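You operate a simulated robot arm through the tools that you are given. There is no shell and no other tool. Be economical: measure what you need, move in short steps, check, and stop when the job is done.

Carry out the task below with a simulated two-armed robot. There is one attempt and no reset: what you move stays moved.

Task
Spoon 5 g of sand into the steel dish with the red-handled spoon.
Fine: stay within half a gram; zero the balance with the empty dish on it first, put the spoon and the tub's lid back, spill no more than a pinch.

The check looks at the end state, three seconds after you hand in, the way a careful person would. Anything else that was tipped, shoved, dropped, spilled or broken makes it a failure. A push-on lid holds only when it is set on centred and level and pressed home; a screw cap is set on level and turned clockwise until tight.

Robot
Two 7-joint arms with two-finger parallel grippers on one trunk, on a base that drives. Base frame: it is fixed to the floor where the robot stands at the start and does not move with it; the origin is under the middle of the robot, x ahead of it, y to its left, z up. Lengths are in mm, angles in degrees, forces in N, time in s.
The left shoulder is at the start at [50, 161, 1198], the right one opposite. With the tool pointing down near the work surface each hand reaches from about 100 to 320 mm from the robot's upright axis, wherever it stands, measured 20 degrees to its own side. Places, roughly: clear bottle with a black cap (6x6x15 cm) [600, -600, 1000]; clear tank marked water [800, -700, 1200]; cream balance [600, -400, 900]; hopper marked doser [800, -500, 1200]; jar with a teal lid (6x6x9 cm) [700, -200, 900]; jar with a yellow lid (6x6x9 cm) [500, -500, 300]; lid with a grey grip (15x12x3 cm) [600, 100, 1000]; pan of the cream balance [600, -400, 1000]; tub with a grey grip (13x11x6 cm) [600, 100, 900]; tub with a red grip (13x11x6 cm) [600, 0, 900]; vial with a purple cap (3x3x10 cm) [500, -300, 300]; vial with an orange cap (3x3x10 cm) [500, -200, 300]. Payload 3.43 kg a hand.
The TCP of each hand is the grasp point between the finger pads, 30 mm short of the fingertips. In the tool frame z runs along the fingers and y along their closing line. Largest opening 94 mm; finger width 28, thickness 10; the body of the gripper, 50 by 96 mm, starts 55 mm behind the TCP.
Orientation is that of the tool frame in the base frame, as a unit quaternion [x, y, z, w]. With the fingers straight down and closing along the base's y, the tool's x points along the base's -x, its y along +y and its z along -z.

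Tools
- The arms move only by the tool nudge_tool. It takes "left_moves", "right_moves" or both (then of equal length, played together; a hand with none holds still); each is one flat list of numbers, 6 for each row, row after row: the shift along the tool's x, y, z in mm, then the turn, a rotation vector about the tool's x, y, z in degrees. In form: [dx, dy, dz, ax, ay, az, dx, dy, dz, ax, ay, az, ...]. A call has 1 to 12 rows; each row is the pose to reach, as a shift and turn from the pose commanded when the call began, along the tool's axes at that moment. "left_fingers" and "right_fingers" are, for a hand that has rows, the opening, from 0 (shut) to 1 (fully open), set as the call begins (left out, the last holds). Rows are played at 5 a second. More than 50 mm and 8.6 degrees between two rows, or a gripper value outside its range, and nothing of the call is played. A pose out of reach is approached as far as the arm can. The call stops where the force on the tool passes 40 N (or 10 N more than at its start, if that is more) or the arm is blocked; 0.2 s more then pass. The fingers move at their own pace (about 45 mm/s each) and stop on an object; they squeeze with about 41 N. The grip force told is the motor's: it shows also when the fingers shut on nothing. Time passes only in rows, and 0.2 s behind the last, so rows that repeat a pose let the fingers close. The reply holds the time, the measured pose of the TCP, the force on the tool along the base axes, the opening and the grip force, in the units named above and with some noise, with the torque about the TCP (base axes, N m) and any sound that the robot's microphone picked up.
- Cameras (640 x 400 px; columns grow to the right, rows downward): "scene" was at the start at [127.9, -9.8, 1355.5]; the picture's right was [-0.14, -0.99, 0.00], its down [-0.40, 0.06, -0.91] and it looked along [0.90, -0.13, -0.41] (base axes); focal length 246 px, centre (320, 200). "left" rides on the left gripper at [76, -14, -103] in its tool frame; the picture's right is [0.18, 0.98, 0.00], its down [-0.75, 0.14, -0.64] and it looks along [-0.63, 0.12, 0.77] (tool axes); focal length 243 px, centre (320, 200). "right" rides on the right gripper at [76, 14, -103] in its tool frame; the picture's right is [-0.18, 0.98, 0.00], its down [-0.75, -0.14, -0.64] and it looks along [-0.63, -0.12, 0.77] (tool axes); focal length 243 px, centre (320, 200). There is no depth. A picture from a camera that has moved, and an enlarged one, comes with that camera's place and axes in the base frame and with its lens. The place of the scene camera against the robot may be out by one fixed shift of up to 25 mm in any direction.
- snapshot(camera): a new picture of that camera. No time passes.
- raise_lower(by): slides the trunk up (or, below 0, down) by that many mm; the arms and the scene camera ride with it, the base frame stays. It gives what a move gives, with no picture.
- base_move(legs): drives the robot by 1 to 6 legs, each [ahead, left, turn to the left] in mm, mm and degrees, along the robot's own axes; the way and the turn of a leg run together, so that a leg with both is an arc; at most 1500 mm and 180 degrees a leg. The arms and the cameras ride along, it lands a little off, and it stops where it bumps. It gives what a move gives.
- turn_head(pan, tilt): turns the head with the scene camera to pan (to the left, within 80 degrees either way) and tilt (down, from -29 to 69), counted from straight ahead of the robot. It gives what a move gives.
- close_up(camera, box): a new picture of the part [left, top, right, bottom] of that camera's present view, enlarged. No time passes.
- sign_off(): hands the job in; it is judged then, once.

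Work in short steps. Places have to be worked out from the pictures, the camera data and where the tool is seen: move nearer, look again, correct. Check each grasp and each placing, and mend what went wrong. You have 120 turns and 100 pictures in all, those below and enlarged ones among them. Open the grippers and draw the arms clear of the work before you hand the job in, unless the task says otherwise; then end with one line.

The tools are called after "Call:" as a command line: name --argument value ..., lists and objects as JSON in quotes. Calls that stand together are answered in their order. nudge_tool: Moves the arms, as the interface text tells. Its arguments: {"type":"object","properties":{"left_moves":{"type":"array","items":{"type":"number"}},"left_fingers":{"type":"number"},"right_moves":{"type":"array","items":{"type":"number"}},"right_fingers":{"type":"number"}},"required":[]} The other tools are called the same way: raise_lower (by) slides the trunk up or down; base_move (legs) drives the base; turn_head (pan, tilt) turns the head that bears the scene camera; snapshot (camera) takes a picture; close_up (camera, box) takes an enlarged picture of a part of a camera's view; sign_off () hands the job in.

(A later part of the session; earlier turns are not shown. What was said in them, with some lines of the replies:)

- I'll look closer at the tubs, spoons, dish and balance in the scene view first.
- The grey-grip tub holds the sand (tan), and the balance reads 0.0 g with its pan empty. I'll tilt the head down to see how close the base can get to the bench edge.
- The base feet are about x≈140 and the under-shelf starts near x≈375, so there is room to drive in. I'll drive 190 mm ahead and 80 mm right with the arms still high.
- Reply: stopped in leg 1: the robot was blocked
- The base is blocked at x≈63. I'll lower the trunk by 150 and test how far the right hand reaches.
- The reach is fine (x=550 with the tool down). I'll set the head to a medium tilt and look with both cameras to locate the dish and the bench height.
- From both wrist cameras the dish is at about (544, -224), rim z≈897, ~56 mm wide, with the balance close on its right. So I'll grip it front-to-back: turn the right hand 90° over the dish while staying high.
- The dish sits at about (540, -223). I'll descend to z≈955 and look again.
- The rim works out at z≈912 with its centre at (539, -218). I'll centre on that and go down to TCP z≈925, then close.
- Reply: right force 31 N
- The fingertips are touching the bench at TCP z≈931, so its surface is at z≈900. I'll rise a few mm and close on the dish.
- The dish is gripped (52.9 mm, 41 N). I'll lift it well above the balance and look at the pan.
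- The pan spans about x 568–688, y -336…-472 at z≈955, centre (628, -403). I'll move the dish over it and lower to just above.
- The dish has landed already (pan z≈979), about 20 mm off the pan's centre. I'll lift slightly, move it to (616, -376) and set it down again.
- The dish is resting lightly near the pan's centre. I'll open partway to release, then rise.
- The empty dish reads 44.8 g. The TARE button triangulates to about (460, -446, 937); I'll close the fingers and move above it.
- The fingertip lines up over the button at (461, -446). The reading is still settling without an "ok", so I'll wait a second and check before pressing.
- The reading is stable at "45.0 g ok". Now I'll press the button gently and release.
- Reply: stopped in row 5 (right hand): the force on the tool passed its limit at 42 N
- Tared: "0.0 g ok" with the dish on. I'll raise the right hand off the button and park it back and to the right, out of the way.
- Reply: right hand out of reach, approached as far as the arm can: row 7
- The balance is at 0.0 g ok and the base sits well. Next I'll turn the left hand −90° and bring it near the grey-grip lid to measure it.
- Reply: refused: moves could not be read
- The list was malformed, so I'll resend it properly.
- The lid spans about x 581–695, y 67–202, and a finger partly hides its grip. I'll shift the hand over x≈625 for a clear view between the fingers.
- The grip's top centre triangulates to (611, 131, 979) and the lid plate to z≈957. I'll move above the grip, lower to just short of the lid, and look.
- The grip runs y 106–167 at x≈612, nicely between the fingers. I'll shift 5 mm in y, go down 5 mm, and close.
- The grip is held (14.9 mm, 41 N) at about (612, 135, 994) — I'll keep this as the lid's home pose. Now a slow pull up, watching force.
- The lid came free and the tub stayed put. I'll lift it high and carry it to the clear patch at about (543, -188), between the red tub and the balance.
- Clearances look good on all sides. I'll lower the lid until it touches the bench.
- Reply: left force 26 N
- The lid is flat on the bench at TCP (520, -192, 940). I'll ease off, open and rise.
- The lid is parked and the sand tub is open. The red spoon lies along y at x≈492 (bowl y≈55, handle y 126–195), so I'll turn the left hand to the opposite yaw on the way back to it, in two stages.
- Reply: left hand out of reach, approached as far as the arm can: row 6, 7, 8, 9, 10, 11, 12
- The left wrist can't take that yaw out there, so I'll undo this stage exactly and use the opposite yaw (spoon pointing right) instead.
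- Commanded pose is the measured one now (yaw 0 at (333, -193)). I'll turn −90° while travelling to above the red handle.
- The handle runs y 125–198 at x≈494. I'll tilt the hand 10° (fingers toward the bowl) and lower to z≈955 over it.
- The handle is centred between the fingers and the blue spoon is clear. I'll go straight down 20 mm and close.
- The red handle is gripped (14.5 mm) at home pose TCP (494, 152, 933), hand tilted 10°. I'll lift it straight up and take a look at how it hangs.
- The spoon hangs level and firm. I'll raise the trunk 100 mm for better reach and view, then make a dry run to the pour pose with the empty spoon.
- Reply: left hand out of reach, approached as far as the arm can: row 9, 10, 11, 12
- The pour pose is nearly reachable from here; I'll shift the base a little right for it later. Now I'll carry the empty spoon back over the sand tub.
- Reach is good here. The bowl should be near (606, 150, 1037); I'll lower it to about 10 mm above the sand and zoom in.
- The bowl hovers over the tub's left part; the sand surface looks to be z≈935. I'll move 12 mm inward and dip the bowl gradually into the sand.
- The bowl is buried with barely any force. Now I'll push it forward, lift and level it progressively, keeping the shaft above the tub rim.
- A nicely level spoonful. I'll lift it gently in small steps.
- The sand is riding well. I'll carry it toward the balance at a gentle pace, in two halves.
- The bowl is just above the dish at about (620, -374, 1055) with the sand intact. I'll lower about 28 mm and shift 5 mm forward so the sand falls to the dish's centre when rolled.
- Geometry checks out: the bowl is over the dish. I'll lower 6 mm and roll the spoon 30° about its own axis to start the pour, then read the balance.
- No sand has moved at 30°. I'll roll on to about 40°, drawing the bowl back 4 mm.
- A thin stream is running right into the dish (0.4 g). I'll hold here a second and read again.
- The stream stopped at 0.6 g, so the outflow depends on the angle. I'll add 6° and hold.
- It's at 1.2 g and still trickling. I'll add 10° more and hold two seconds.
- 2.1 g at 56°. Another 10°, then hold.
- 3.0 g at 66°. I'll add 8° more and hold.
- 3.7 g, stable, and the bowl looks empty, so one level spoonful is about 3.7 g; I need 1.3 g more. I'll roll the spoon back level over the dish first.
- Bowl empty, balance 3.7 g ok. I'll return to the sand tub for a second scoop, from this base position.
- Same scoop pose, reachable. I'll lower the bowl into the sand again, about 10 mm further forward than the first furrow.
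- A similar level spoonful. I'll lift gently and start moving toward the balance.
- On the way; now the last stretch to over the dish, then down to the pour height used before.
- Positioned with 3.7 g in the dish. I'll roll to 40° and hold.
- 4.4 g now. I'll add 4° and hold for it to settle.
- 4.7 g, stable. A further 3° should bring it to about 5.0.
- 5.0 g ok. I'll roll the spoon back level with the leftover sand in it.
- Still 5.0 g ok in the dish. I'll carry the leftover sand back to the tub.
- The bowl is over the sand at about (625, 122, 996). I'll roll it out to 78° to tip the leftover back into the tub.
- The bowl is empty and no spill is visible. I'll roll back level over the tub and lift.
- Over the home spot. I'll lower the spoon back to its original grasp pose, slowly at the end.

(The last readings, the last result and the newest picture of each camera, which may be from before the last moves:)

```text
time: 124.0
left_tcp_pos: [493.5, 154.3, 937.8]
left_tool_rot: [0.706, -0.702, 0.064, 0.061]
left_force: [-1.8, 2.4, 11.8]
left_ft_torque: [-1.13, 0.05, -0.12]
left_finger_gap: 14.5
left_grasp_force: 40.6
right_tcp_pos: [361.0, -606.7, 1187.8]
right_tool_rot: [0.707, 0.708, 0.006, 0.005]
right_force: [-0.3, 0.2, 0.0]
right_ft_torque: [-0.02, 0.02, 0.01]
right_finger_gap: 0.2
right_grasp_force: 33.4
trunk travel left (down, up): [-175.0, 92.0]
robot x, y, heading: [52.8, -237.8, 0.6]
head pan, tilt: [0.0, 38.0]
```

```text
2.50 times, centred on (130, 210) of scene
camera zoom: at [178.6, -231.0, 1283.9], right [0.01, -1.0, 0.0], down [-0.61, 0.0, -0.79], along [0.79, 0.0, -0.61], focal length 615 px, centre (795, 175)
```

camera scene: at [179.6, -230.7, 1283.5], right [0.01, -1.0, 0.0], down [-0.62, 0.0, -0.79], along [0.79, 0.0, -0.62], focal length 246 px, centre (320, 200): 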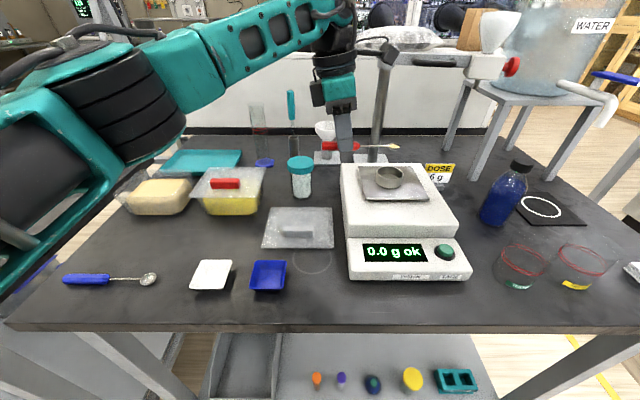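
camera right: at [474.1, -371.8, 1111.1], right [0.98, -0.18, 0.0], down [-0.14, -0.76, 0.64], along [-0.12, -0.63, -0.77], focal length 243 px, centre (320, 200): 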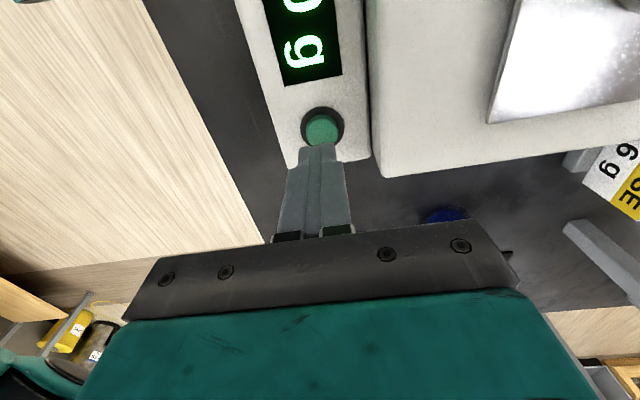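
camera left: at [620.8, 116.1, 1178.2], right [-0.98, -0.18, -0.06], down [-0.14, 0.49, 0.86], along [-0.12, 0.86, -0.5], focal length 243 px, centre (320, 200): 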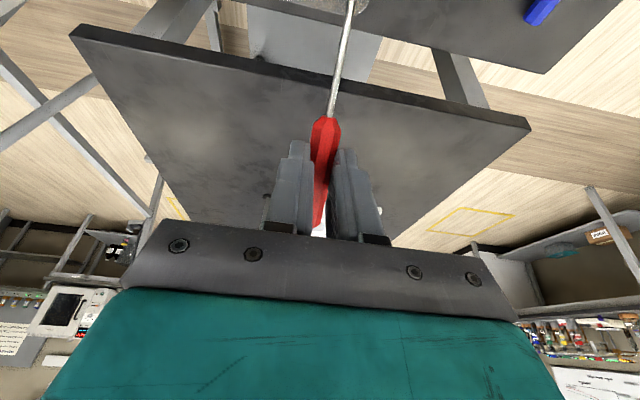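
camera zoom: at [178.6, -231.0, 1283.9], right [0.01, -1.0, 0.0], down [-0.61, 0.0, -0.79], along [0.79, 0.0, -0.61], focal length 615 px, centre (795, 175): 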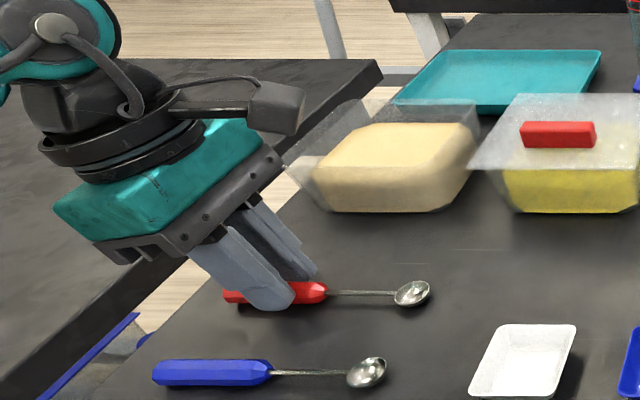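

The bowl end touched first at z≈938 because the spoon has pitched a couple of degrees. I'll tilt the hand 2° to bring the handle down before releasing.

Call:
nudge_tool --left_moves '[0, 0, -1, 0, 1, 0, 0, 0, 0, 0, 2, 0, 0, 0, 0, 0, 2.5, 0]'

Call:
close_up --camera "scene" --box '[70, 200, 190, 290]'

```text
time: 124.8
left_tcp_pos: [493.3, 155.6, 936.4]
left_tool_rot: [0.705, -0.701, 0.079, 0.075]
left_force: [-0.7, 5.9, 20.6]
left_ft_torque: [1.02, 0.03, -0.02]
left_finger_gap: 14.6
left_grasp_force: 40.9
right_tcp_pos: [360.0, -606.9, 1188.5]
right_tool_rot: [0.707, 0.707, 0.005, 0.005]
right_force: [-1.2, -0.6, -0.1]
right_ft_torque: [-0.01, 0.04, 0.0]
right_finger_gap: 0.0
right_grasp_force: 32.6
trunk travel left (down, up): [-175.0, 92.0]
robot x, y, heading: [56.8, -236.8, 0.2]
head pan, tilt: [0.0, 38.0]
```

```text
4.44 times, centred on (130, 245) of scene
camera zoom: at [178.1, -231.4, 1283.9], right [0.01, -1.0, 0.0], down [-0.61, 0.0, -0.79], along [0.79, 0.0, -0.61], focal length 1093 px, centre (1164, 0)
```

zoom: 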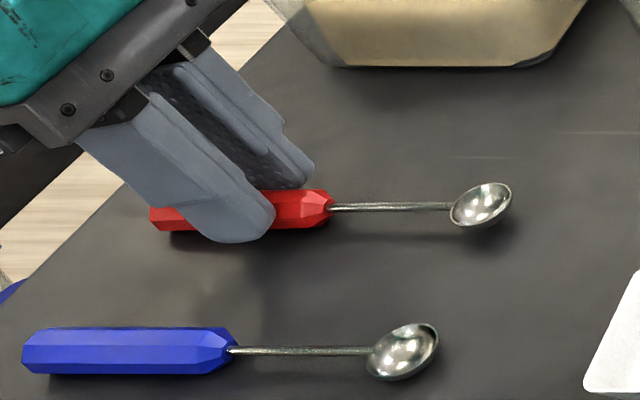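

The spoon is down along its length now (the torque flipped sign). I'll ease up 1 mm, open, and withdraw straight up.

Call:
nudge_tool --left_moves '[0.2, 0, -1.5, 0, -1, 0, 0.2, 0, -1.5, 0, -1, 0]'

Call:
nudge_tool --left_moves '[0, 0, 0, 0, 0, 0, 0, 0, 0, 0, 0, 0, 0, 0, 0, 0, 0, 0, 4, 0, -20, 0, 0, 0, 11, 0, -60, 0, 0, 0, 18, 0, -100, 0, 0, 0, 25, 0, -140, 0, 0, 0]' --left_fingers 0.5

Call:
close_up --camera "scene" --box '[20, 130, 240, 290]'

```text
time: 125.5
left_tcp_pos: [493.9, 155.2, 936.9]
left_tool_rot: [0.705, -0.702, 0.07, 0.071]
left_force: [0.4, 1.6, 8.6]
left_ft_torque: [0.44, -0.02, -0.01]
left_finger_gap: 14.4
left_grasp_force: 40.7
right_tcp_pos: [362.5, -606.7, 1188.1]
right_tool_rot: [0.706, 0.709, 0.005, 0.005]
right_force: [0.6, -0.5, 0.3]
right_ft_torque: [0.04, 0.02, 0.0]
right_finger_gap: 0.0
right_grasp_force: 33.0
trunk travel left (down, up): [-175.0, 92.0]
robot x, y, heading: [55.8, -234.3, 0.4]
head pan, tilt: [0.0, 38.0]
```

```text
time: 127.0
left_tcp_pos: [493.7, 156.5, 1080.3]
left_tool_rot: [0.706, -0.701, 0.071, 0.07]
left_force: [-0.5, -0.3, -0.1]
left_ft_torque: [0.01, 0.02, 0.01]
left_finger_gap: 46.8
left_grasp_force: 0.0
right_tcp_pos: [360.7, -606.4, 1187.5]
right_tool_rot: [0.706, 0.708, 0.005, 0.004]
right_force: [-0.7, -0.1, -0.4]
right_ft_torque: [0.03, -0.01, -0.01]
right_finger_gap: 0.2
right_grasp_force: 33.0
trunk travel left (down, up): [-175.0, 92.0]
robot x, y, heading: [58.6, -235.6, 0.3]
head pan, tilt: [0.0, 38.0]
```

```text
2.50 times, centred on (130, 210) of scene
camera zoom: at [179.3, -231.0, 1283.5], right [0.01, -1.0, 0.0], down [-0.62, 0.0, -0.79], along [0.79, 0.0, -0.62], focal length 615 px, centre (795, 175)
```

zoom: 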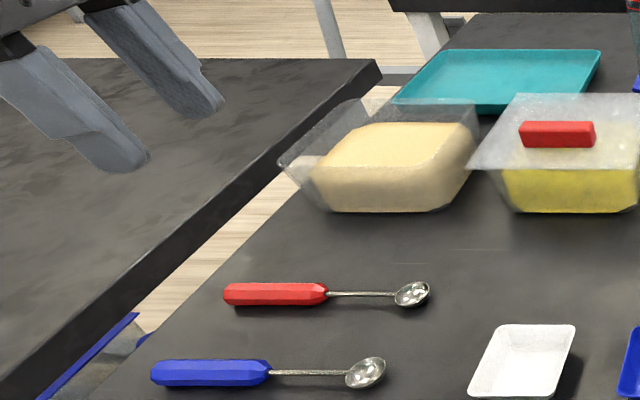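

The red spoon is back in place. Now I'll straighten the hand and return over the lid's grip.

Call:
nudge_tool --left_moves '[38, -3, 7.7, 0, -5.7, 0, 76, -6, 15.3, 0, -11.4, 0, 114, -9, 23, 0, -11.4, 0, 152, -12, 30.7, 0, -11.4, 0, 190, -15, 38.3, 0, -11.4, 0, 228, -18, 46, 0, -11.4, 0, 266, -21, 53.7, 0, -11.4, 0, 304, -24, 61.3, 0, -11.4, 0, 342, -26, 69, 0, -11.4, 0, 342, -26, 69, 0, -11.4, 0]'

Call:
snapshot --camera "left"

```text
time: 129.2
left_tcp_pos: [522.6, -190.2, 1081.6]
left_tool_rot: [0.71, -0.704, 0.001, 0.002]
left_force: [0.5, -0.1, -0.8]
left_ft_torque: [0.01, -0.01, 0.0]
left_finger_gap: 47.0
left_grasp_force: 0.1
right_tcp_pos: [362.8, -606.8, 1188.1]
right_tool_rot: [0.706, 0.708, 0.005, 0.004]
right_force: [-0.1, 0.0, 0.0]
right_ft_torque: [0.01, -0.02, 0.0]
right_finger_gap: 0.0
right_grasp_force: 33.2
trunk travel left (down, up): [-175.0, 92.0]
robot x, y, heading: [56.8, -235.9, 0.2]
head pan, tilt: [0.0, 38.0]
```

```text
19 pictures are left
camera left: at [536.7, -263.1, 1184.3], right [-0.98, -0.19, 0.0], down [-0.15, 0.75, 0.64], along [-0.12, 0.63, -0.77], focal length 243 px, centre (320, 200)
```

left: 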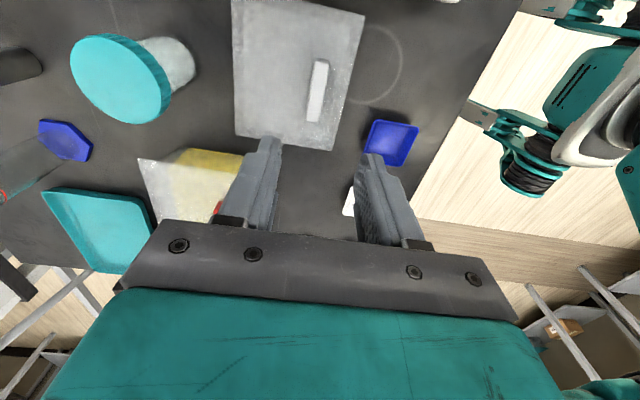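

I'm in line with the lid's grip (same view as when I released it). I'll descend to the release height and close.

Call:
nudge_tool --left_moves '[1, 1, 40, 0, 0, 0, 2, 2, 80, 0, 0, 0, 2, 2.5, 115, 0, 0, 0, 2, 2.5, 132, 0, 0, 0, 2, 2.5, 139, 0, 0, 0]'

Call:
nudge_tool --left_moves '[0, 0, 0, 0, 0, 0, 0, 0, 0, 0, 0, 0, 0, 0, 0, 0, 0, 0, 0, 0, 0, 0, 0, 0, 0, 0, 0, 0, 0, 0]' --left_fingers 0.05

Call:
snapshot --camera "left"

```text
time: 130.4
left_tcp_pos: [520.8, -190.8, 941.1]
left_tool_rot: [0.71, -0.705, 0.0, 0.001]
left_force: [0.3, 0.5, 0.3]
left_ft_torque: [-0.02, 0.01, -0.02]
left_finger_gap: 47.0
left_grasp_force: 0.0
right_tcp_pos: [362.7, -606.4, 1187.5]
right_tool_rot: [0.707, 0.707, 0.006, 0.005]
right_force: [-0.3, -0.2, 0.2]
right_ft_torque: [0.01, 0.02, 0.03]
right_finger_gap: 0.2
right_grasp_force: 32.9
trunk travel left (down, up): [-175.0, 92.0]
robot x, y, heading: [57.2, -235.3, 0.3]
head pan, tilt: [0.0, 38.0]
```

```text
time: 131.7
left_tcp_pos: [520.2, -191.5, 941.5]
left_tool_rot: [0.71, -0.705, 0.001, 0.001]
left_force: [-0.2, -0.6, -0.1]
left_ft_torque: [-0.02, 0.0, -0.02]
left_finger_gap: 14.7
left_grasp_force: 41.0
right_tcp_pos: [362.4, -606.5, 1187.1]
right_tool_rot: [0.706, 0.708, 0.006, 0.004]
right_force: [0.1, 0.4, 0.1]
right_ft_torque: [0.02, -0.03, -0.03]
right_finger_gap: 0.1
right_grasp_force: 32.9
trunk travel left (down, up): [-175.0, 92.0]
robot x, y, heading: [52.0, -236.7, 0.1]
head pan, tilt: [0.0, 38.0]
```

```text
18 pictures are left
camera left: at [534.4, -265.3, 1044.9], right [-0.98, -0.19, 0.0], down [-0.15, 0.75, 0.64], along [-0.12, 0.63, -0.77], focal length 243 px, centre (320, 200)
```

left: 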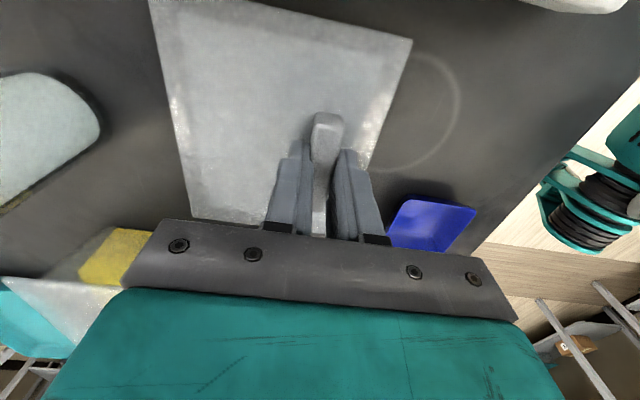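

The lid's grip is held again at 14.7 mm. I'll lift and carry the lid back over the tub.

Call:
nudge_tool --left_moves '[0, 0, -48, 0, 0, 0, 0, 0, -96, 0, 0, 0, 0, 0, -143, 0, 0, 0, -36.4, -10.5, -143, 0, 0, 0, -72.8, -21, -143, 0, 0, 0, -109.1, -31.4, -143, 0, 0, 0, -145.5, -41.9, -143, 0, 0, 0, -181.9, -52.4, -143, 0, 0, 0, -218.3, -62.9, -143, 0, 0, 0, -254.6, -73.3, -143, 0, 0, 0, -291, -83.8, -143, 0, 0, 0, -327.4, -94.3, -143, 0, 0, 0]'

Call:
nudge_tool --left_moves '[0, 0, 25, 0, 0, 0, 0, 0, 50, 0, 0, 0, 0, 0, 65, 0, 0, 0, 0, 0, 65, 0, 0, 0]'

Call:
close_up --camera "scene" --box '[80, 110, 240, 230]'

Call:
snapshot --camera "left"

```text
time: 134.2
left_tcp_pos: [611.7, 139.1, 1081.7]
left_tool_rot: [0.709, -0.705, 0.002, 0.001]
left_force: [-0.1, -0.6, -1.4]
left_ft_torque: [0.0, -0.01, 0.04]
left_finger_gap: 14.6
left_grasp_force: 40.6
right_tcp_pos: [361.5, -605.4, 1188.6]
right_tool_rot: [0.706, 0.708, 0.004, 0.005]
right_force: [0.1, -0.2, 0.0]
right_ft_torque: [0.01, -0.02, 0.03]
right_finger_gap: 0.0
right_grasp_force: 33.3
trunk travel left (down, up): [-175.0, 92.0]
robot x, y, heading: [57.0, -233.7, 0.2]
head pan, tilt: [0.0, 38.0]
```

```text
time: 135.2
left_tcp_pos: [612.6, 134.6, 1017.9]
left_tool_rot: [0.709, -0.705, 0.001, 0.001]
left_force: [0.5, -0.2, -1.2]
left_ft_torque: [0.01, 0.0, 0.01]
left_finger_gap: 14.7
left_grasp_force: 41.1
right_tcp_pos: [362.2, -606.9, 1188.3]
right_tool_rot: [0.707, 0.708, 0.005, 0.004]
right_force: [-0.7, 0.3, 0.1]
right_ft_torque: [-0.02, -0.01, 0.02]
right_finger_gap: 0.1
right_grasp_force: 32.9
trunk travel left (down, up): [-175.0, 92.0]
robot x, y, heading: [55.3, -232.7, 0.5]
head pan, tilt: [0.0, 38.0]
```

```text
3.33 times, centred on (160, 170) of scene
camera zoom: at [179.6, -230.7, 1283.5], right [0.01, -1.0, 0.0], down [-0.62, 0.0, -0.79], along [0.79, 0.0, -0.62], focal length 820 px, centre (853, 300)
```

zoom: 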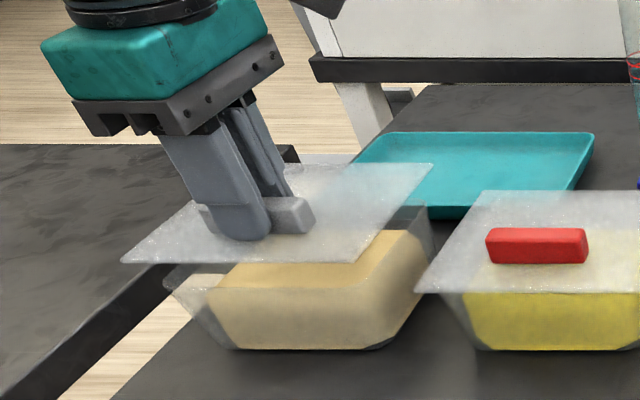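

```text
16 pictures are left
camera left: at [626.5, 60.8, 1120.6], right [-0.98, -0.19, 0.0], down [-0.15, 0.75, 0.64], along [-0.12, 0.63, -0.77], focal length 243 px, centre (320, 200)
```

left: 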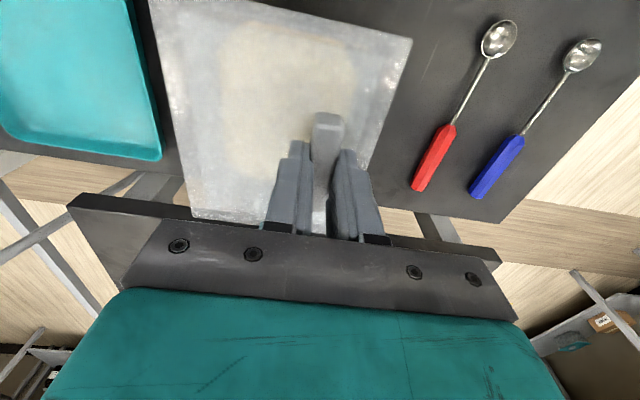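

Aligned above the tub. I'll lower onto the rim gently, down to the original seated height.

Call:
nudge_tool --left_moves '[0, 0, 10, 0, 0, 0, 0, 0, 17, 0, 0, 0, 0, 0, 21, 0, 0, 0, 0, 0, 24, 0, 0, 0, 0, 0, 24, 0, 0, 0]'

Call:
close_up --camera "scene" --box '[80, 110, 240, 230]'

```text
time: 136.4
left_tcp_pos: [613.1, 136.7, 996.2]
left_tool_rot: [0.709, -0.705, 0.003, 0.0]
left_force: [3.0, 0.9, 8.1]
left_ft_torque: [0.09, 0.11, -0.03]
left_finger_gap: 14.8
left_grasp_force: 41.0
right_tcp_pos: [361.9, -607.4, 1188.0]
right_tool_rot: [0.707, 0.707, 0.006, 0.005]
right_force: [-0.3, 0.6, -0.9]
right_ft_torque: [0.0, -0.03, -0.04]
right_finger_gap: 0.2
right_grasp_force: 33.2
trunk travel left (down, up): [-175.0, 92.0]
robot x, y, heading: [55.5, -235.1, -0.1]
head pan, tilt: [0.0, 38.0]
```

```text
3.33 times, centred on (160, 170) of scene
camera zoom: at [179.0, -231.1, 1283.7], right [0.01, -1.0, 0.0], down [-0.62, 0.0, -0.79], along [0.79, 0.0, -0.62], focal length 820 px, centre (853, 300)
```

zoom: 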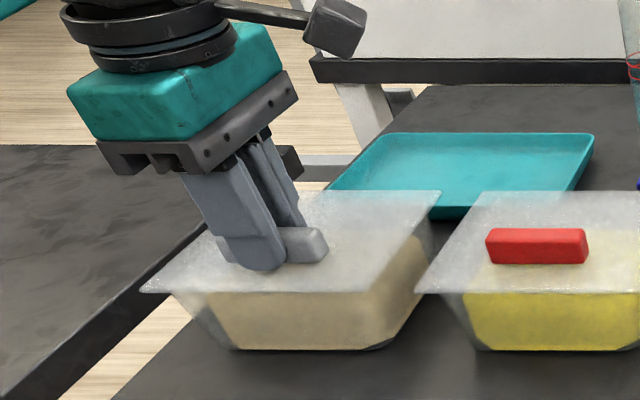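

It rests on the rim at 996 (seated was ~994). I'll press down moderately through the grip.

Call:
nudge_tool --left_moves '[0, 0, 2, 0, 0, 0, 0, 0, 4, 0, 0, 0, 0, 0, 6, 0, 0, 0, 0, 0, 8, 0, 0, 0, 0, 0, 10, 0, 0, 0]'

```text
time: 137.6
left_tcp_pos: [613.3, 135.9, 993.6]
left_tool_rot: [0.71, -0.704, 0.007, -0.004]
left_force: [-4.0, 0.3, 13.0]
left_ft_torque: [0.59, 0.57, 0.08]
left_finger_gap: 14.8
left_grasp_force: 41.0
right_tcp_pos: [360.6, -607.1, 1188.1]
right_tool_rot: [0.707, 0.708, 0.007, 0.005]
right_force: [-0.4, -0.1, -0.4]
right_ft_torque: [-0.01, -0.04, 0.0]
right_finger_gap: 0.0
right_grasp_force: 32.9
trunk travel left (down, up): [-175.0, 92.0]
robot x, y, heading: [55.7, -237.9, 0.1]
head pan, tilt: [0.0, 38.0]
stopped in row 5 (left hand): the force on the tool passed its limit at 41 N (the readings are from after the stop); the commanded pose is now the measured one
```

Down to 993.6 at 41 N, matching the original height at the grip. I'll release, rise, and then press on the lid's centre with closed fingers.

Call:
nudge_tool --left_moves '[0, 0, -1, 0, 0, 0, 0, 0, -1, 0, 0, 0, 0, 0, -1, 0, 0, 0, 0, 0, -1, 0, 0, 0, 0, 0, -15, 0, 0, 0, 0, 0, -45, 0, 0, 0]' --left_fingers 0.5

Call:
snapshot --camera "left"

Call:
close_up --camera "scene" --box '[80, 110, 240, 230]'

```text
time: 139.0
left_tcp_pos: [612.9, 139.4, 1036.0]
left_tool_rot: [0.709, -0.705, 0.005, -0.001]
left_force: [-0.4, 0.7, -0.5]
left_ft_torque: [0.02, 0.0, 0.0]
left_finger_gap: 46.8
left_grasp_force: 0.1
right_tcp_pos: [361.6, -605.7, 1187.7]
right_tool_rot: [0.707, 0.707, 0.005, 0.004]
right_force: [-0.2, 0.0, -0.4]
right_ft_torque: [0.04, -0.01, 0.0]
right_finger_gap: 0.1
right_grasp_force: 32.8
trunk travel left (down, up): [-175.0, 92.0]
robot x, y, heading: [57.4, -235.4, 0.3]
head pan, tilt: [0.0, 38.0]
```

```text
14 pictures are left
camera left: at [625.9, 64.4, 1139.4], right [-0.98, -0.19, -0.01], down [-0.15, 0.76, 0.64], along [-0.12, 0.63, -0.77], focal length 243 px, centre (320, 200)
```

left: 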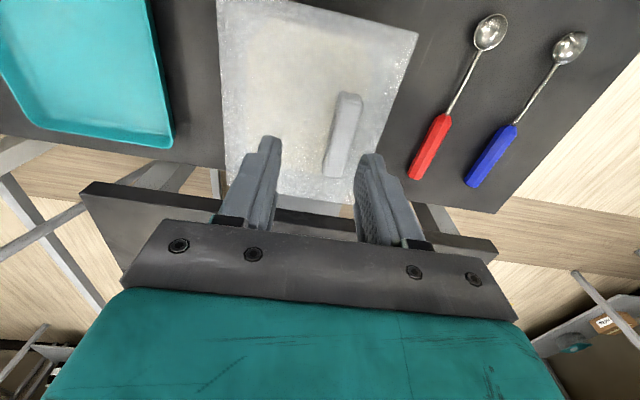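

```text
3.33 times, centred on (160, 170) of scene
camera zoom: at [179.4, -230.8, 1283.4], right [0.01, -1.0, 0.0], down [-0.62, 0.0, -0.79], along [0.79, 0.0, -0.62], focal length 820 px, centre (853, 300)
```

zoom: 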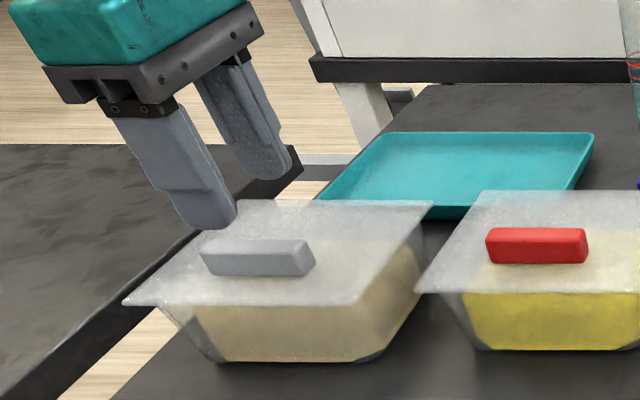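

Problem: the grip is now near (597, 137) and the tub appears to have slid about 15 mm toward me during the release. I'll look closely at the seating before doing anything else.

Call:
close_up --camera "scene" --box '[90, 150, 210, 230]'

```text
5.00 times, centred on (150, 190) of scene
camera zoom: at [179.4, -230.8, 1283.4], right [0.01, -1.0, 0.0], down [-0.62, 0.0, -0.79], along [0.79, 0.0, -0.62], focal length 1230 px, centre (1170, 250)
```

zoom: 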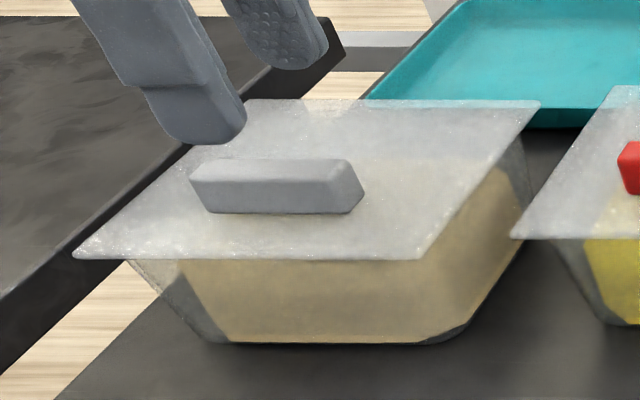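

The lid looks flat and square on the tub; only the whole tub slid about −14 mm in x. First I'll press the lid home at its centre with closed fingers, straight down.

Call:
nudge_tool --left_moves '[0, -6, 0, 0, 0, 0, 0, -12, 0, 0, 0, 0, 0, -12, 0, 0, 0, 0, 0, -12, 0, 0, 0, 0, 0, -12, 25, 0, 0, 0, 0, -12, 37, 0, 0, 0, 0, -12, 41, 0, 0, 0, 0, -12, 44, 0, 0, 0, 0, -12, 47, 0, 0, 0, 0, -12, 50, 0, 0, 0]' --left_fingers 0

```text
time: 141.2
left_tcp_pos: [625.4, 137.9, 994.5]
left_tool_rot: [0.71, -0.704, 0.01, -0.006]
left_force: [0.0, 5.4, 29.0]
left_ft_torque: [0.27, 0.07, -0.15]
left_finger_gap: 0.1
left_grasp_force: 33.2
right_tcp_pos: [360.0, -608.3, 1188.3]
right_tool_rot: [0.705, 0.709, 0.007, 0.004]
right_force: [-0.5, 0.4, 0.4]
right_ft_torque: [0.03, 0.0, -0.02]
right_finger_gap: 0.0
right_grasp_force: 33.0
trunk travel left (down, up): [-175.0, 92.0]
robot x, y, heading: [57.3, -232.7, 0.2]
head pan, tilt: [0.0, 38.0]
```

The lid plate holds at 994.5 under 29 N. I'll press a bit further to the force limit, then lift off.

Call:
nudge_tool --left_moves '[0, 0, 2, 0, 0, 0, 0, 0, 4, 0, 0, 0, 0, 0, 6, 0, 0, 0]'

Call:
nudge_tool --left_moves '[0, 0, -5, 0, 0, 0, 0, 0, -15, 0, 0, 0, 0, 0, -45, 0, 0, 0, 0, 40, -60, 0, 0, 0, 0, 80, -60, 0, 0, 0, 0, 115, -60, 0, 0, 0]'

Call:
close_up --camera "scene" --box '[80, 110, 240, 230]'

```text
time: 141.7
left_tcp_pos: [628.0, 138.2, 993.9]
left_tool_rot: [0.71, -0.704, 0.014, -0.008]
left_force: [-0.3, 0.6, 14.7]
left_ft_torque: [0.11, 0.05, -0.1]
left_finger_gap: 0.0
left_grasp_force: 33.0
right_tcp_pos: [360.8, -607.0, 1186.7]
right_tool_rot: [0.706, 0.708, 0.006, 0.005]
right_force: [1.1, 0.0, 0.2]
right_ft_torque: [0.0, -0.01, 0.0]
right_finger_gap: 0.0
right_grasp_force: 32.7
trunk travel left (down, up): [-175.0, 92.0]
robot x, y, heading: [54.2, -234.7, 0.3]
head pan, tilt: [0.0, 38.0]
stopped in row 2 (left hand): the force on the tool passed its limit at 42 N (the readings are from after the stop); the commanded pose is now the measured one
```

```text
time: 143.1
left_tcp_pos: [511.3, 136.5, 1048.7]
left_tool_rot: [0.711, -0.703, 0.011, -0.007]
left_force: [0.7, 0.4, 0.1]
left_ft_torque: [-0.01, -0.01, -0.01]
left_finger_gap: 0.1
left_grasp_force: 33.4
right_tcp_pos: [360.9, -606.2, 1187.5]
right_tool_rot: [0.706, 0.708, 0.006, 0.005]
right_force: [0.5, -0.9, -0.6]
right_ft_torque: [0.01, -0.01, 0.02]
right_finger_gap: 0.0
right_grasp_force: 32.8
trunk travel left (down, up): [-175.0, 92.0]
robot x, y, heading: [57.5, -233.5, 0.3]
head pan, tilt: [0.0, 38.0]
```

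```text
3.33 times, centred on (160, 170) of scene
camera zoom: at [179.2, -230.4, 1283.6], right [0.01, -1.0, 0.0], down [-0.62, 0.0, -0.79], along [0.79, 0.0, -0.62], focal length 820 px, centre (853, 300)
```

zoom: 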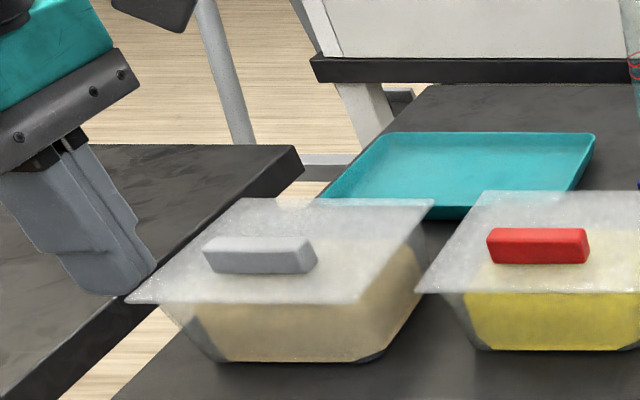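

The lid is seated and level. To put the tub back, I'll nudge it forward from its front wall: first tilt the closed fingers 45° forward, high in front of the tub.

Call:
nudge_tool --left_moves '[0, 0, 0, 7.5, 0, 0, 0, 0, 0, 15, 0, 0, 0, 0, 0, 22.5, 0, 0, 0, 0, 0, 30, 0, 0, 0, -5, 10, 37.5, 0, 0, 0, -10, 25, 45, 0, 0, 0, -17, 45, 45, 0, 0]'

Call:
close_up --camera "scene" --box '[60, 110, 240, 245]'

```text
time: 144.7
left_tcp_pos: [531.5, 139.3, 1003.6]
left_tool_rot: [0.654, -0.646, 0.28, -0.278]
left_force: [-0.1, -0.8, -0.2]
left_ft_torque: [0.02, -0.01, -0.02]
left_finger_gap: 0.0
left_grasp_force: 33.3
right_tcp_pos: [361.6, -605.9, 1188.4]
right_tool_rot: [0.707, 0.708, 0.006, 0.004]
right_force: [-0.6, -0.2, -0.4]
right_ft_torque: [0.01, -0.01, -0.01]
right_finger_gap: 0.1
right_grasp_force: 33.1
trunk travel left (down, up): [-175.0, 92.0]
robot x, y, heading: [56.2, -236.7, 0.5]
head pan, tilt: [0.0, 38.0]
```

```text
2.96 times, centred on (150, 178) of scene
camera zoom: at [179.9, -230.4, 1283.5], right [0.01, -1.0, 0.0], down [-0.62, 0.0, -0.79], along [0.79, 0.0, -0.62], focal length 729 px, centre (824, 267)
```

zoom: 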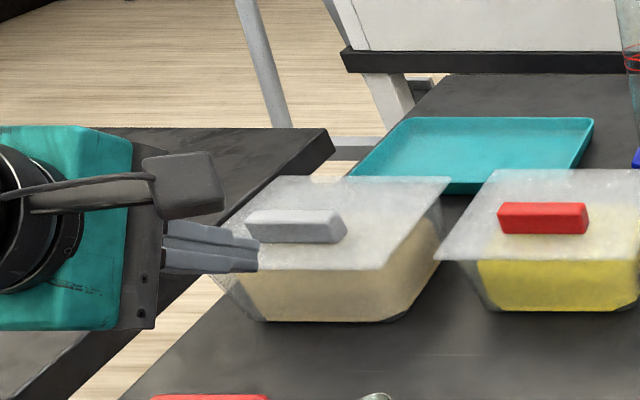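

Tip is at about (553, 139, 983), close to the lid's front edge. I'll back off 12 mm, then go straight down so the tip is at z≈920.

Call:
nudge_tool --left_moves '[0, 8.3, -8.7, 0, 0, 0, 0, 26, 7, 0, 0, 0, 0, 44, 23.5, 0, 0, 0, 0, 53.3, 34.1, 0, 0, 0]'

Call:
close_up --camera "scene" --box '[60, 130, 240, 265]'

Call:
snapshot --camera "left"

```text
time: 145.7
left_tcp_pos: [518.2, 138.3, 940.6]
left_tool_rot: [0.654, -0.646, 0.279, -0.277]
left_force: [-0.8, -0.3, 0.0]
left_ft_torque: [0.05, -0.02, 0.02]
left_finger_gap: 0.0
left_grasp_force: 33.5
right_tcp_pos: [363.3, -606.5, 1188.4]
right_tool_rot: [0.706, 0.708, 0.005, 0.005]
right_force: [-0.3, -0.3, 0.3]
right_ft_torque: [0.01, 0.0, -0.01]
right_finger_gap: 0.0
right_grasp_force: 33.0
trunk travel left (down, up): [-175.0, 92.0]
robot x, y, heading: [55.3, -232.2, 0.3]
head pan, tilt: [0.0, 38.0]
```

```text
2.96 times, centred on (150, 198) of scene
camera zoom: at [179.7, -230.5, 1283.5], right [0.01, -1.0, 0.0], down [-0.62, 0.0, -0.79], along [0.79, 0.0, -0.62], focal length 729 px, centre (824, 207)
```

zoom: 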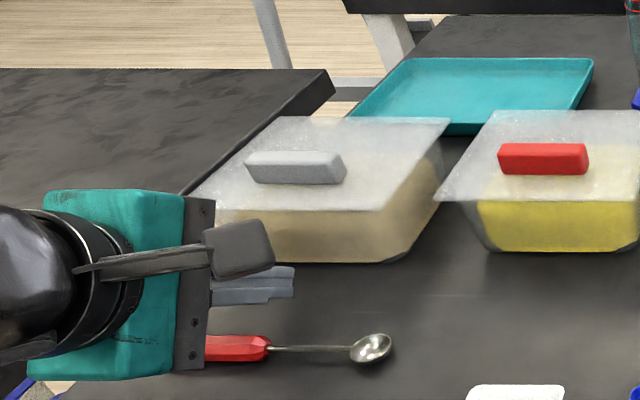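

```text
8 pictures are left
camera left: at [454.4, 62.6, 1023.0], right [-0.68, -0.19, -0.71], down [-0.57, 0.75, 0.34], along [0.47, 0.63, -0.62], focal length 243 px, centre (320, 200)
```

left: 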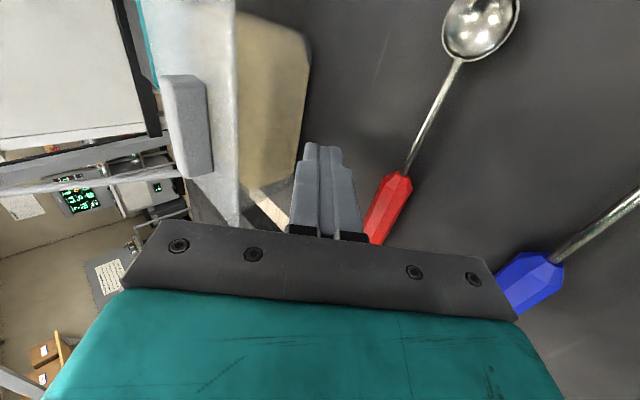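

Well placed, with the tip at about (540, 138, 920) and the spoon clear. I'll advance forward, feeling for contact.

Call:
nudge_tool --left_moves '[0, -5.5, 5.8, 0, 0, 0, 0, -11, 11.6, 0, 0, 0, 0, -13.8, 14.5, 0, 0, 0]'

Call:
nudge_tool --left_moves '[0, -1.4, 1.5, 0, 0, 0, 0, -2.8, 2.9, 0, 0, 0, 0, -4.1, 4.4, 0, 0, 0]'

```text
time: 146.4
left_tcp_pos: [539.3, 137.1, 940.9]
left_tool_rot: [0.654, -0.646, 0.279, -0.277]
left_force: [0.8, -0.9, -0.4]
left_ft_torque: [0.01, -0.01, 0.02]
left_finger_gap: 0.1
left_grasp_force: 32.9
right_tcp_pos: [362.2, -604.2, 1188.4]
right_tool_rot: [0.706, 0.708, 0.004, 0.004]
right_force: [-0.5, -0.1, 0.1]
right_ft_torque: [-0.02, -0.01, -0.05]
right_finger_gap: 0.0
right_grasp_force: 33.0
trunk travel left (down, up): [-175.0, 92.0]
robot x, y, heading: [59.4, -233.2, 0.6]
head pan, tilt: [0.0, 38.0]
```

```text
time: 147.2
left_tcp_pos: [545.1, 137.9, 940.2]
left_tool_rot: [0.654, -0.646, 0.28, -0.278]
left_force: [0.5, 0.4, 0.1]
left_ft_torque: [0.0, 0.0, -0.02]
left_finger_gap: 0.0
left_grasp_force: 33.2
right_tcp_pos: [361.6, -606.0, 1186.9]
right_tool_rot: [0.706, 0.708, 0.005, 0.004]
right_force: [-0.1, 1.0, 0.0]
right_ft_torque: [0.01, 0.0, -0.01]
right_finger_gap: 0.3
right_grasp_force: 32.6
trunk travel left (down, up): [-175.0, 92.0]
robot x, y, heading: [58.8, -234.4, 0.3]
head pan, tilt: [0.0, 38.0]
```

No contact yet (tip x≈567). I'll continue in small steps.

Call:
nudge_tool --left_moves '[0, -1.4, 1.5, 0, 0, 0, 0, -2.8, 2.9, 0, 0, 0, 0, -4.1, 4.4, 0, 0, 0]'

Call:
nudge_tool --left_moves '[0, -1.4, 1.5, 0, 0, 0, 0, -2.8, 2.9, 0, 0, 0, 0, -4.1, 4.4, 0, 0, 0]'

Call:
close_up --camera "scene" --box '[80, 110, 240, 230]'

```text
time: 148.1
left_tcp_pos: [549.7, 136.7, 940.7]
left_tool_rot: [0.654, -0.646, 0.278, -0.279]
left_force: [-2.5, -0.8, 1.6]
left_ft_torque: [-0.02, -0.01, -0.03]
left_finger_gap: 0.0
left_grasp_force: 33.2
right_tcp_pos: [362.4, -607.0, 1187.3]
right_tool_rot: [0.705, 0.709, 0.006, 0.004]
right_force: [0.0, 0.8, -1.0]
right_ft_torque: [0.01, 0.0, -0.01]
right_finger_gap: 0.1
right_grasp_force: 32.9
trunk travel left (down, up): [-175.0, 92.0]
robot x, y, heading: [57.4, -232.2, 0.2]
head pan, tilt: [0.0, 38.0]
```

```text
time: 148.8
left_tcp_pos: [554.9, 138.0, 940.6]
left_tool_rot: [0.654, -0.646, 0.278, -0.278]
left_force: [-2.2, -1.0, 1.6]
left_ft_torque: [0.0, 0.0, 0.02]
left_finger_gap: 0.0
left_grasp_force: 33.5
right_tcp_pos: [362.8, -606.3, 1187.1]
right_tool_rot: [0.706, 0.708, 0.005, 0.004]
right_force: [-0.2, 0.4, 0.2]
right_ft_torque: [0.01, 0.0, 0.0]
right_finger_gap: 0.2
right_grasp_force: 33.0
trunk travel left (down, up): [-175.0, 92.0]
robot x, y, heading: [55.3, -233.1, 0.1]
head pan, tilt: [0.0, 38.0]
```

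```text
3.33 times, centred on (160, 170) of scene
camera zoom: at [179.2, -230.6, 1283.6], right [0.01, -1.0, 0.0], down [-0.62, 0.0, -0.79], along [0.79, 0.0, -0.62], focal length 820 px, centre (853, 300)
```

zoom: 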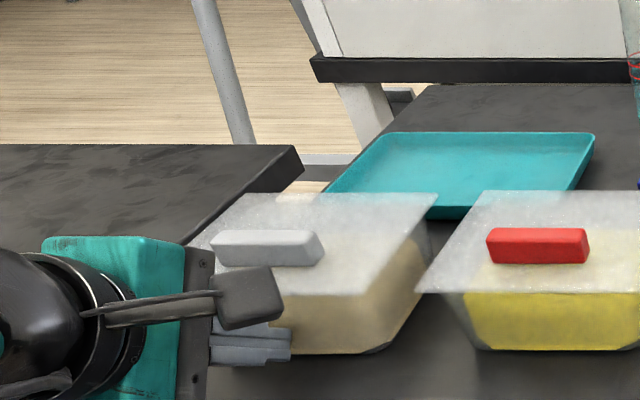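

It slides easily (2.5 N) and is nearly back in line. I'll push 4 mm more, then back away.

Call:
nudge_tool --left_moves '[0, -1.4, 1.5, 0, 0, 0, 0, -2.8, 2.9, 0, 0, 0, 0, -2.8, 2.9, 0, 0, 0]'

Call:
nudge_tool --left_moves '[0, 14, -14.5, 0, 0, 0, 0, 25, -26, 0, 0, 0, 0, 2, -48, 0, 0, 0, 0, -24, -76, 0, 0, 0, 0, -50, -104, 0, 0, 0, 0, -76, -132, 0, 0, 0]'

Call:
close_up --camera "scene" --box '[80, 110, 240, 230]'

```text
time: 149.7
left_tcp_pos: [559.0, 136.2, 940.6]
left_tool_rot: [0.653, -0.647, 0.279, -0.277]
left_force: [-1.9, 0.5, 1.0]
left_ft_torque: [-0.02, 0.02, -0.01]
left_finger_gap: 0.0
left_grasp_force: 33.1
right_tcp_pos: [362.6, -606.0, 1187.7]
right_tool_rot: [0.706, 0.708, 0.005, 0.005]
right_force: [-0.3, 0.5, -0.3]
right_ft_torque: [0.02, -0.01, 0.05]
right_finger_gap: 0.2
right_grasp_force: 33.2
trunk travel left (down, up): [-175.0, 92.0]
robot x, y, heading: [55.5, -234.0, -0.1]
head pan, tilt: [0.0, 38.0]
```

```text
time: 151.1
left_tcp_pos: [516.3, 137.5, 1085.3]
left_tool_rot: [0.654, -0.646, 0.279, -0.277]
left_force: [0.0, 0.6, -0.2]
left_ft_torque: [0.01, -0.01, 0.0]
left_finger_gap: 0.1
left_grasp_force: 33.3
right_tcp_pos: [361.2, -605.6, 1187.8]
right_tool_rot: [0.706, 0.709, 0.005, 0.004]
right_force: [0.5, 0.1, -1.0]
right_ft_torque: [0.01, 0.0, -0.01]
right_finger_gap: 0.0
right_grasp_force: 32.9
trunk travel left (down, up): [-175.0, 92.0]
robot x, y, heading: [56.3, -236.1, 0.5]
head pan, tilt: [0.0, 38.0]
```

```text
3.33 times, centred on (160, 170) of scene
camera zoom: at [179.6, -230.6, 1283.5], right [0.01, -1.0, 0.0], down [-0.62, 0.0, -0.79], along [0.79, 0.0, -0.62], focal length 820 px, centre (853, 300)
```

zoom: 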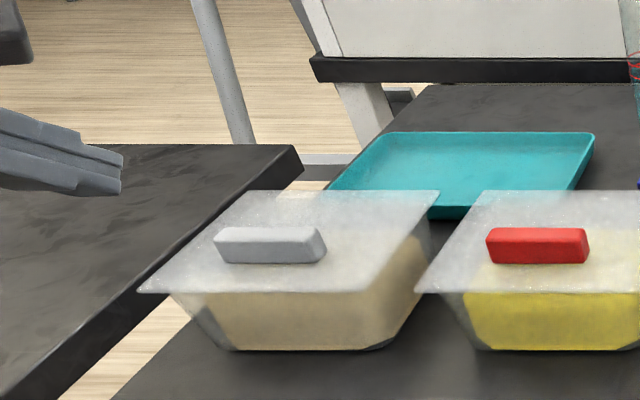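

The tub is back in its original spot in the view. I'll zoom in on the rim to check the lid sits evenly.

Call:
close_up --camera "scene" --box '[100, 155, 200, 218]'

```text
6.35 times, centred on (150, 186) of scene
camera zoom: at [179.6, -230.6, 1283.5], right [0.01, -1.0, 0.0], down [-0.62, 0.0, -0.79], along [0.79, 0.0, -0.62], focal length 1562 px, centre (1399, 286)
```

zoom: 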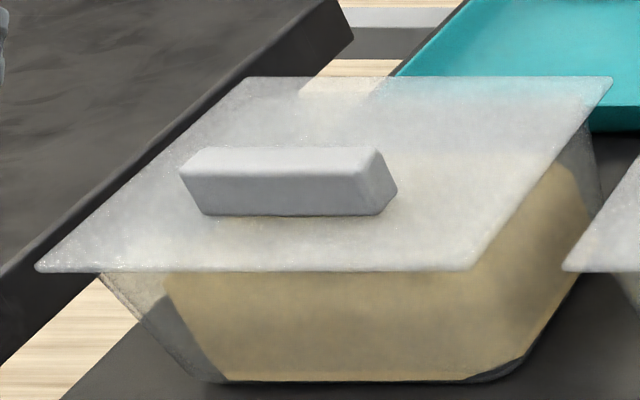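

The lid sits even and flat. I'll open both grippers and draw the left arm up and back, clear of the bench.

Call:
nudge_tool --left_moves '[0, 8, -38, 0, 0, 0, 0, 17, -76, 0, 0, 0, 0, 25, -114, 0, 0, 0, 0, 25, -114, 0, 0, 0, 0, 25, -114, 0, 0, 0, 0, 25, -114, 0, 0, 0]' --right_moves '[0, 0, 0, 0, 0, 0, 0, 0, 0, 0, 0, 0, 0, 0, 0, 0, 0, 0, 0, 0, 0, 0, 0, 0, 0, 0, 0, 0, 0, 0, 0, 0, 0, 0, 0, 0]' --left_fingers 1 --right_fingers 1

Call:
snapshot --camera "scene"

Call:
close_up --camera "scene" --box '[310, 140, 490, 285]'

```text
time: 152.4
left_tcp_pos: [416.9, 139.8, 1145.7]
left_tool_rot: [0.653, -0.647, 0.279, -0.278]
left_force: [0.1, -0.1, 0.3]
left_ft_torque: [-0.04, 0.02, 0.01]
left_finger_gap: 94.1
left_grasp_force: 0.1
right_tcp_pos: [361.7, -606.8, 1187.6]
right_tool_rot: [0.706, 0.708, 0.006, 0.005]
right_force: [0.5, -0.4, 0.2]
right_ft_torque: [0.01, 0.04, 0.0]
right_finger_gap: 94.0
right_grasp_force: 0.1
trunk travel left (down, up): [-175.0, 92.0]
robot x, y, heading: [55.4, -232.9, 0.2]
head pan, tilt: [0.0, 38.0]
```

```text
4 pictures are left
camera scene: at [179.6, -230.5, 1283.5], right [0.01, -1.0, 0.0], down [-0.62, 0.0, -0.79], along [0.79, 0.0, -0.62], focal length 246 px, centre (320, 200)
```

scene: 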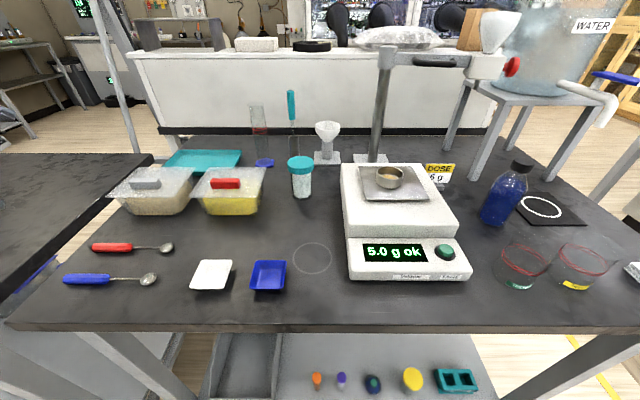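

```text
2.76 times, centred on (400, 212) of scene
camera zoom: at [179.6, -230.5, 1283.5], right [0.01, -1.0, 0.0], down [-0.62, 0.0, -0.79], along [0.79, 0.0, -0.62], focal length 678 px, centre (99, 166)
```

zoom: 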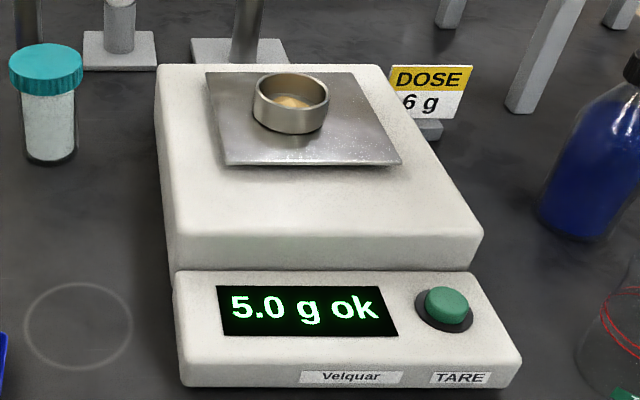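

The balance reads 5.0 g ok, the lid is back on the tub, the spoon is in place, no spill is visible and both arms are clear. I'll hand in.

Call:
sign_off

```text
The job is handed in.
```

The steel dish is on the balance with 5.0 g of sand, zeroed with the empty dish first; the spoon and the tub's lid are back, though releasing the lid slid the sand tub about 14 mm and I pushed it back.
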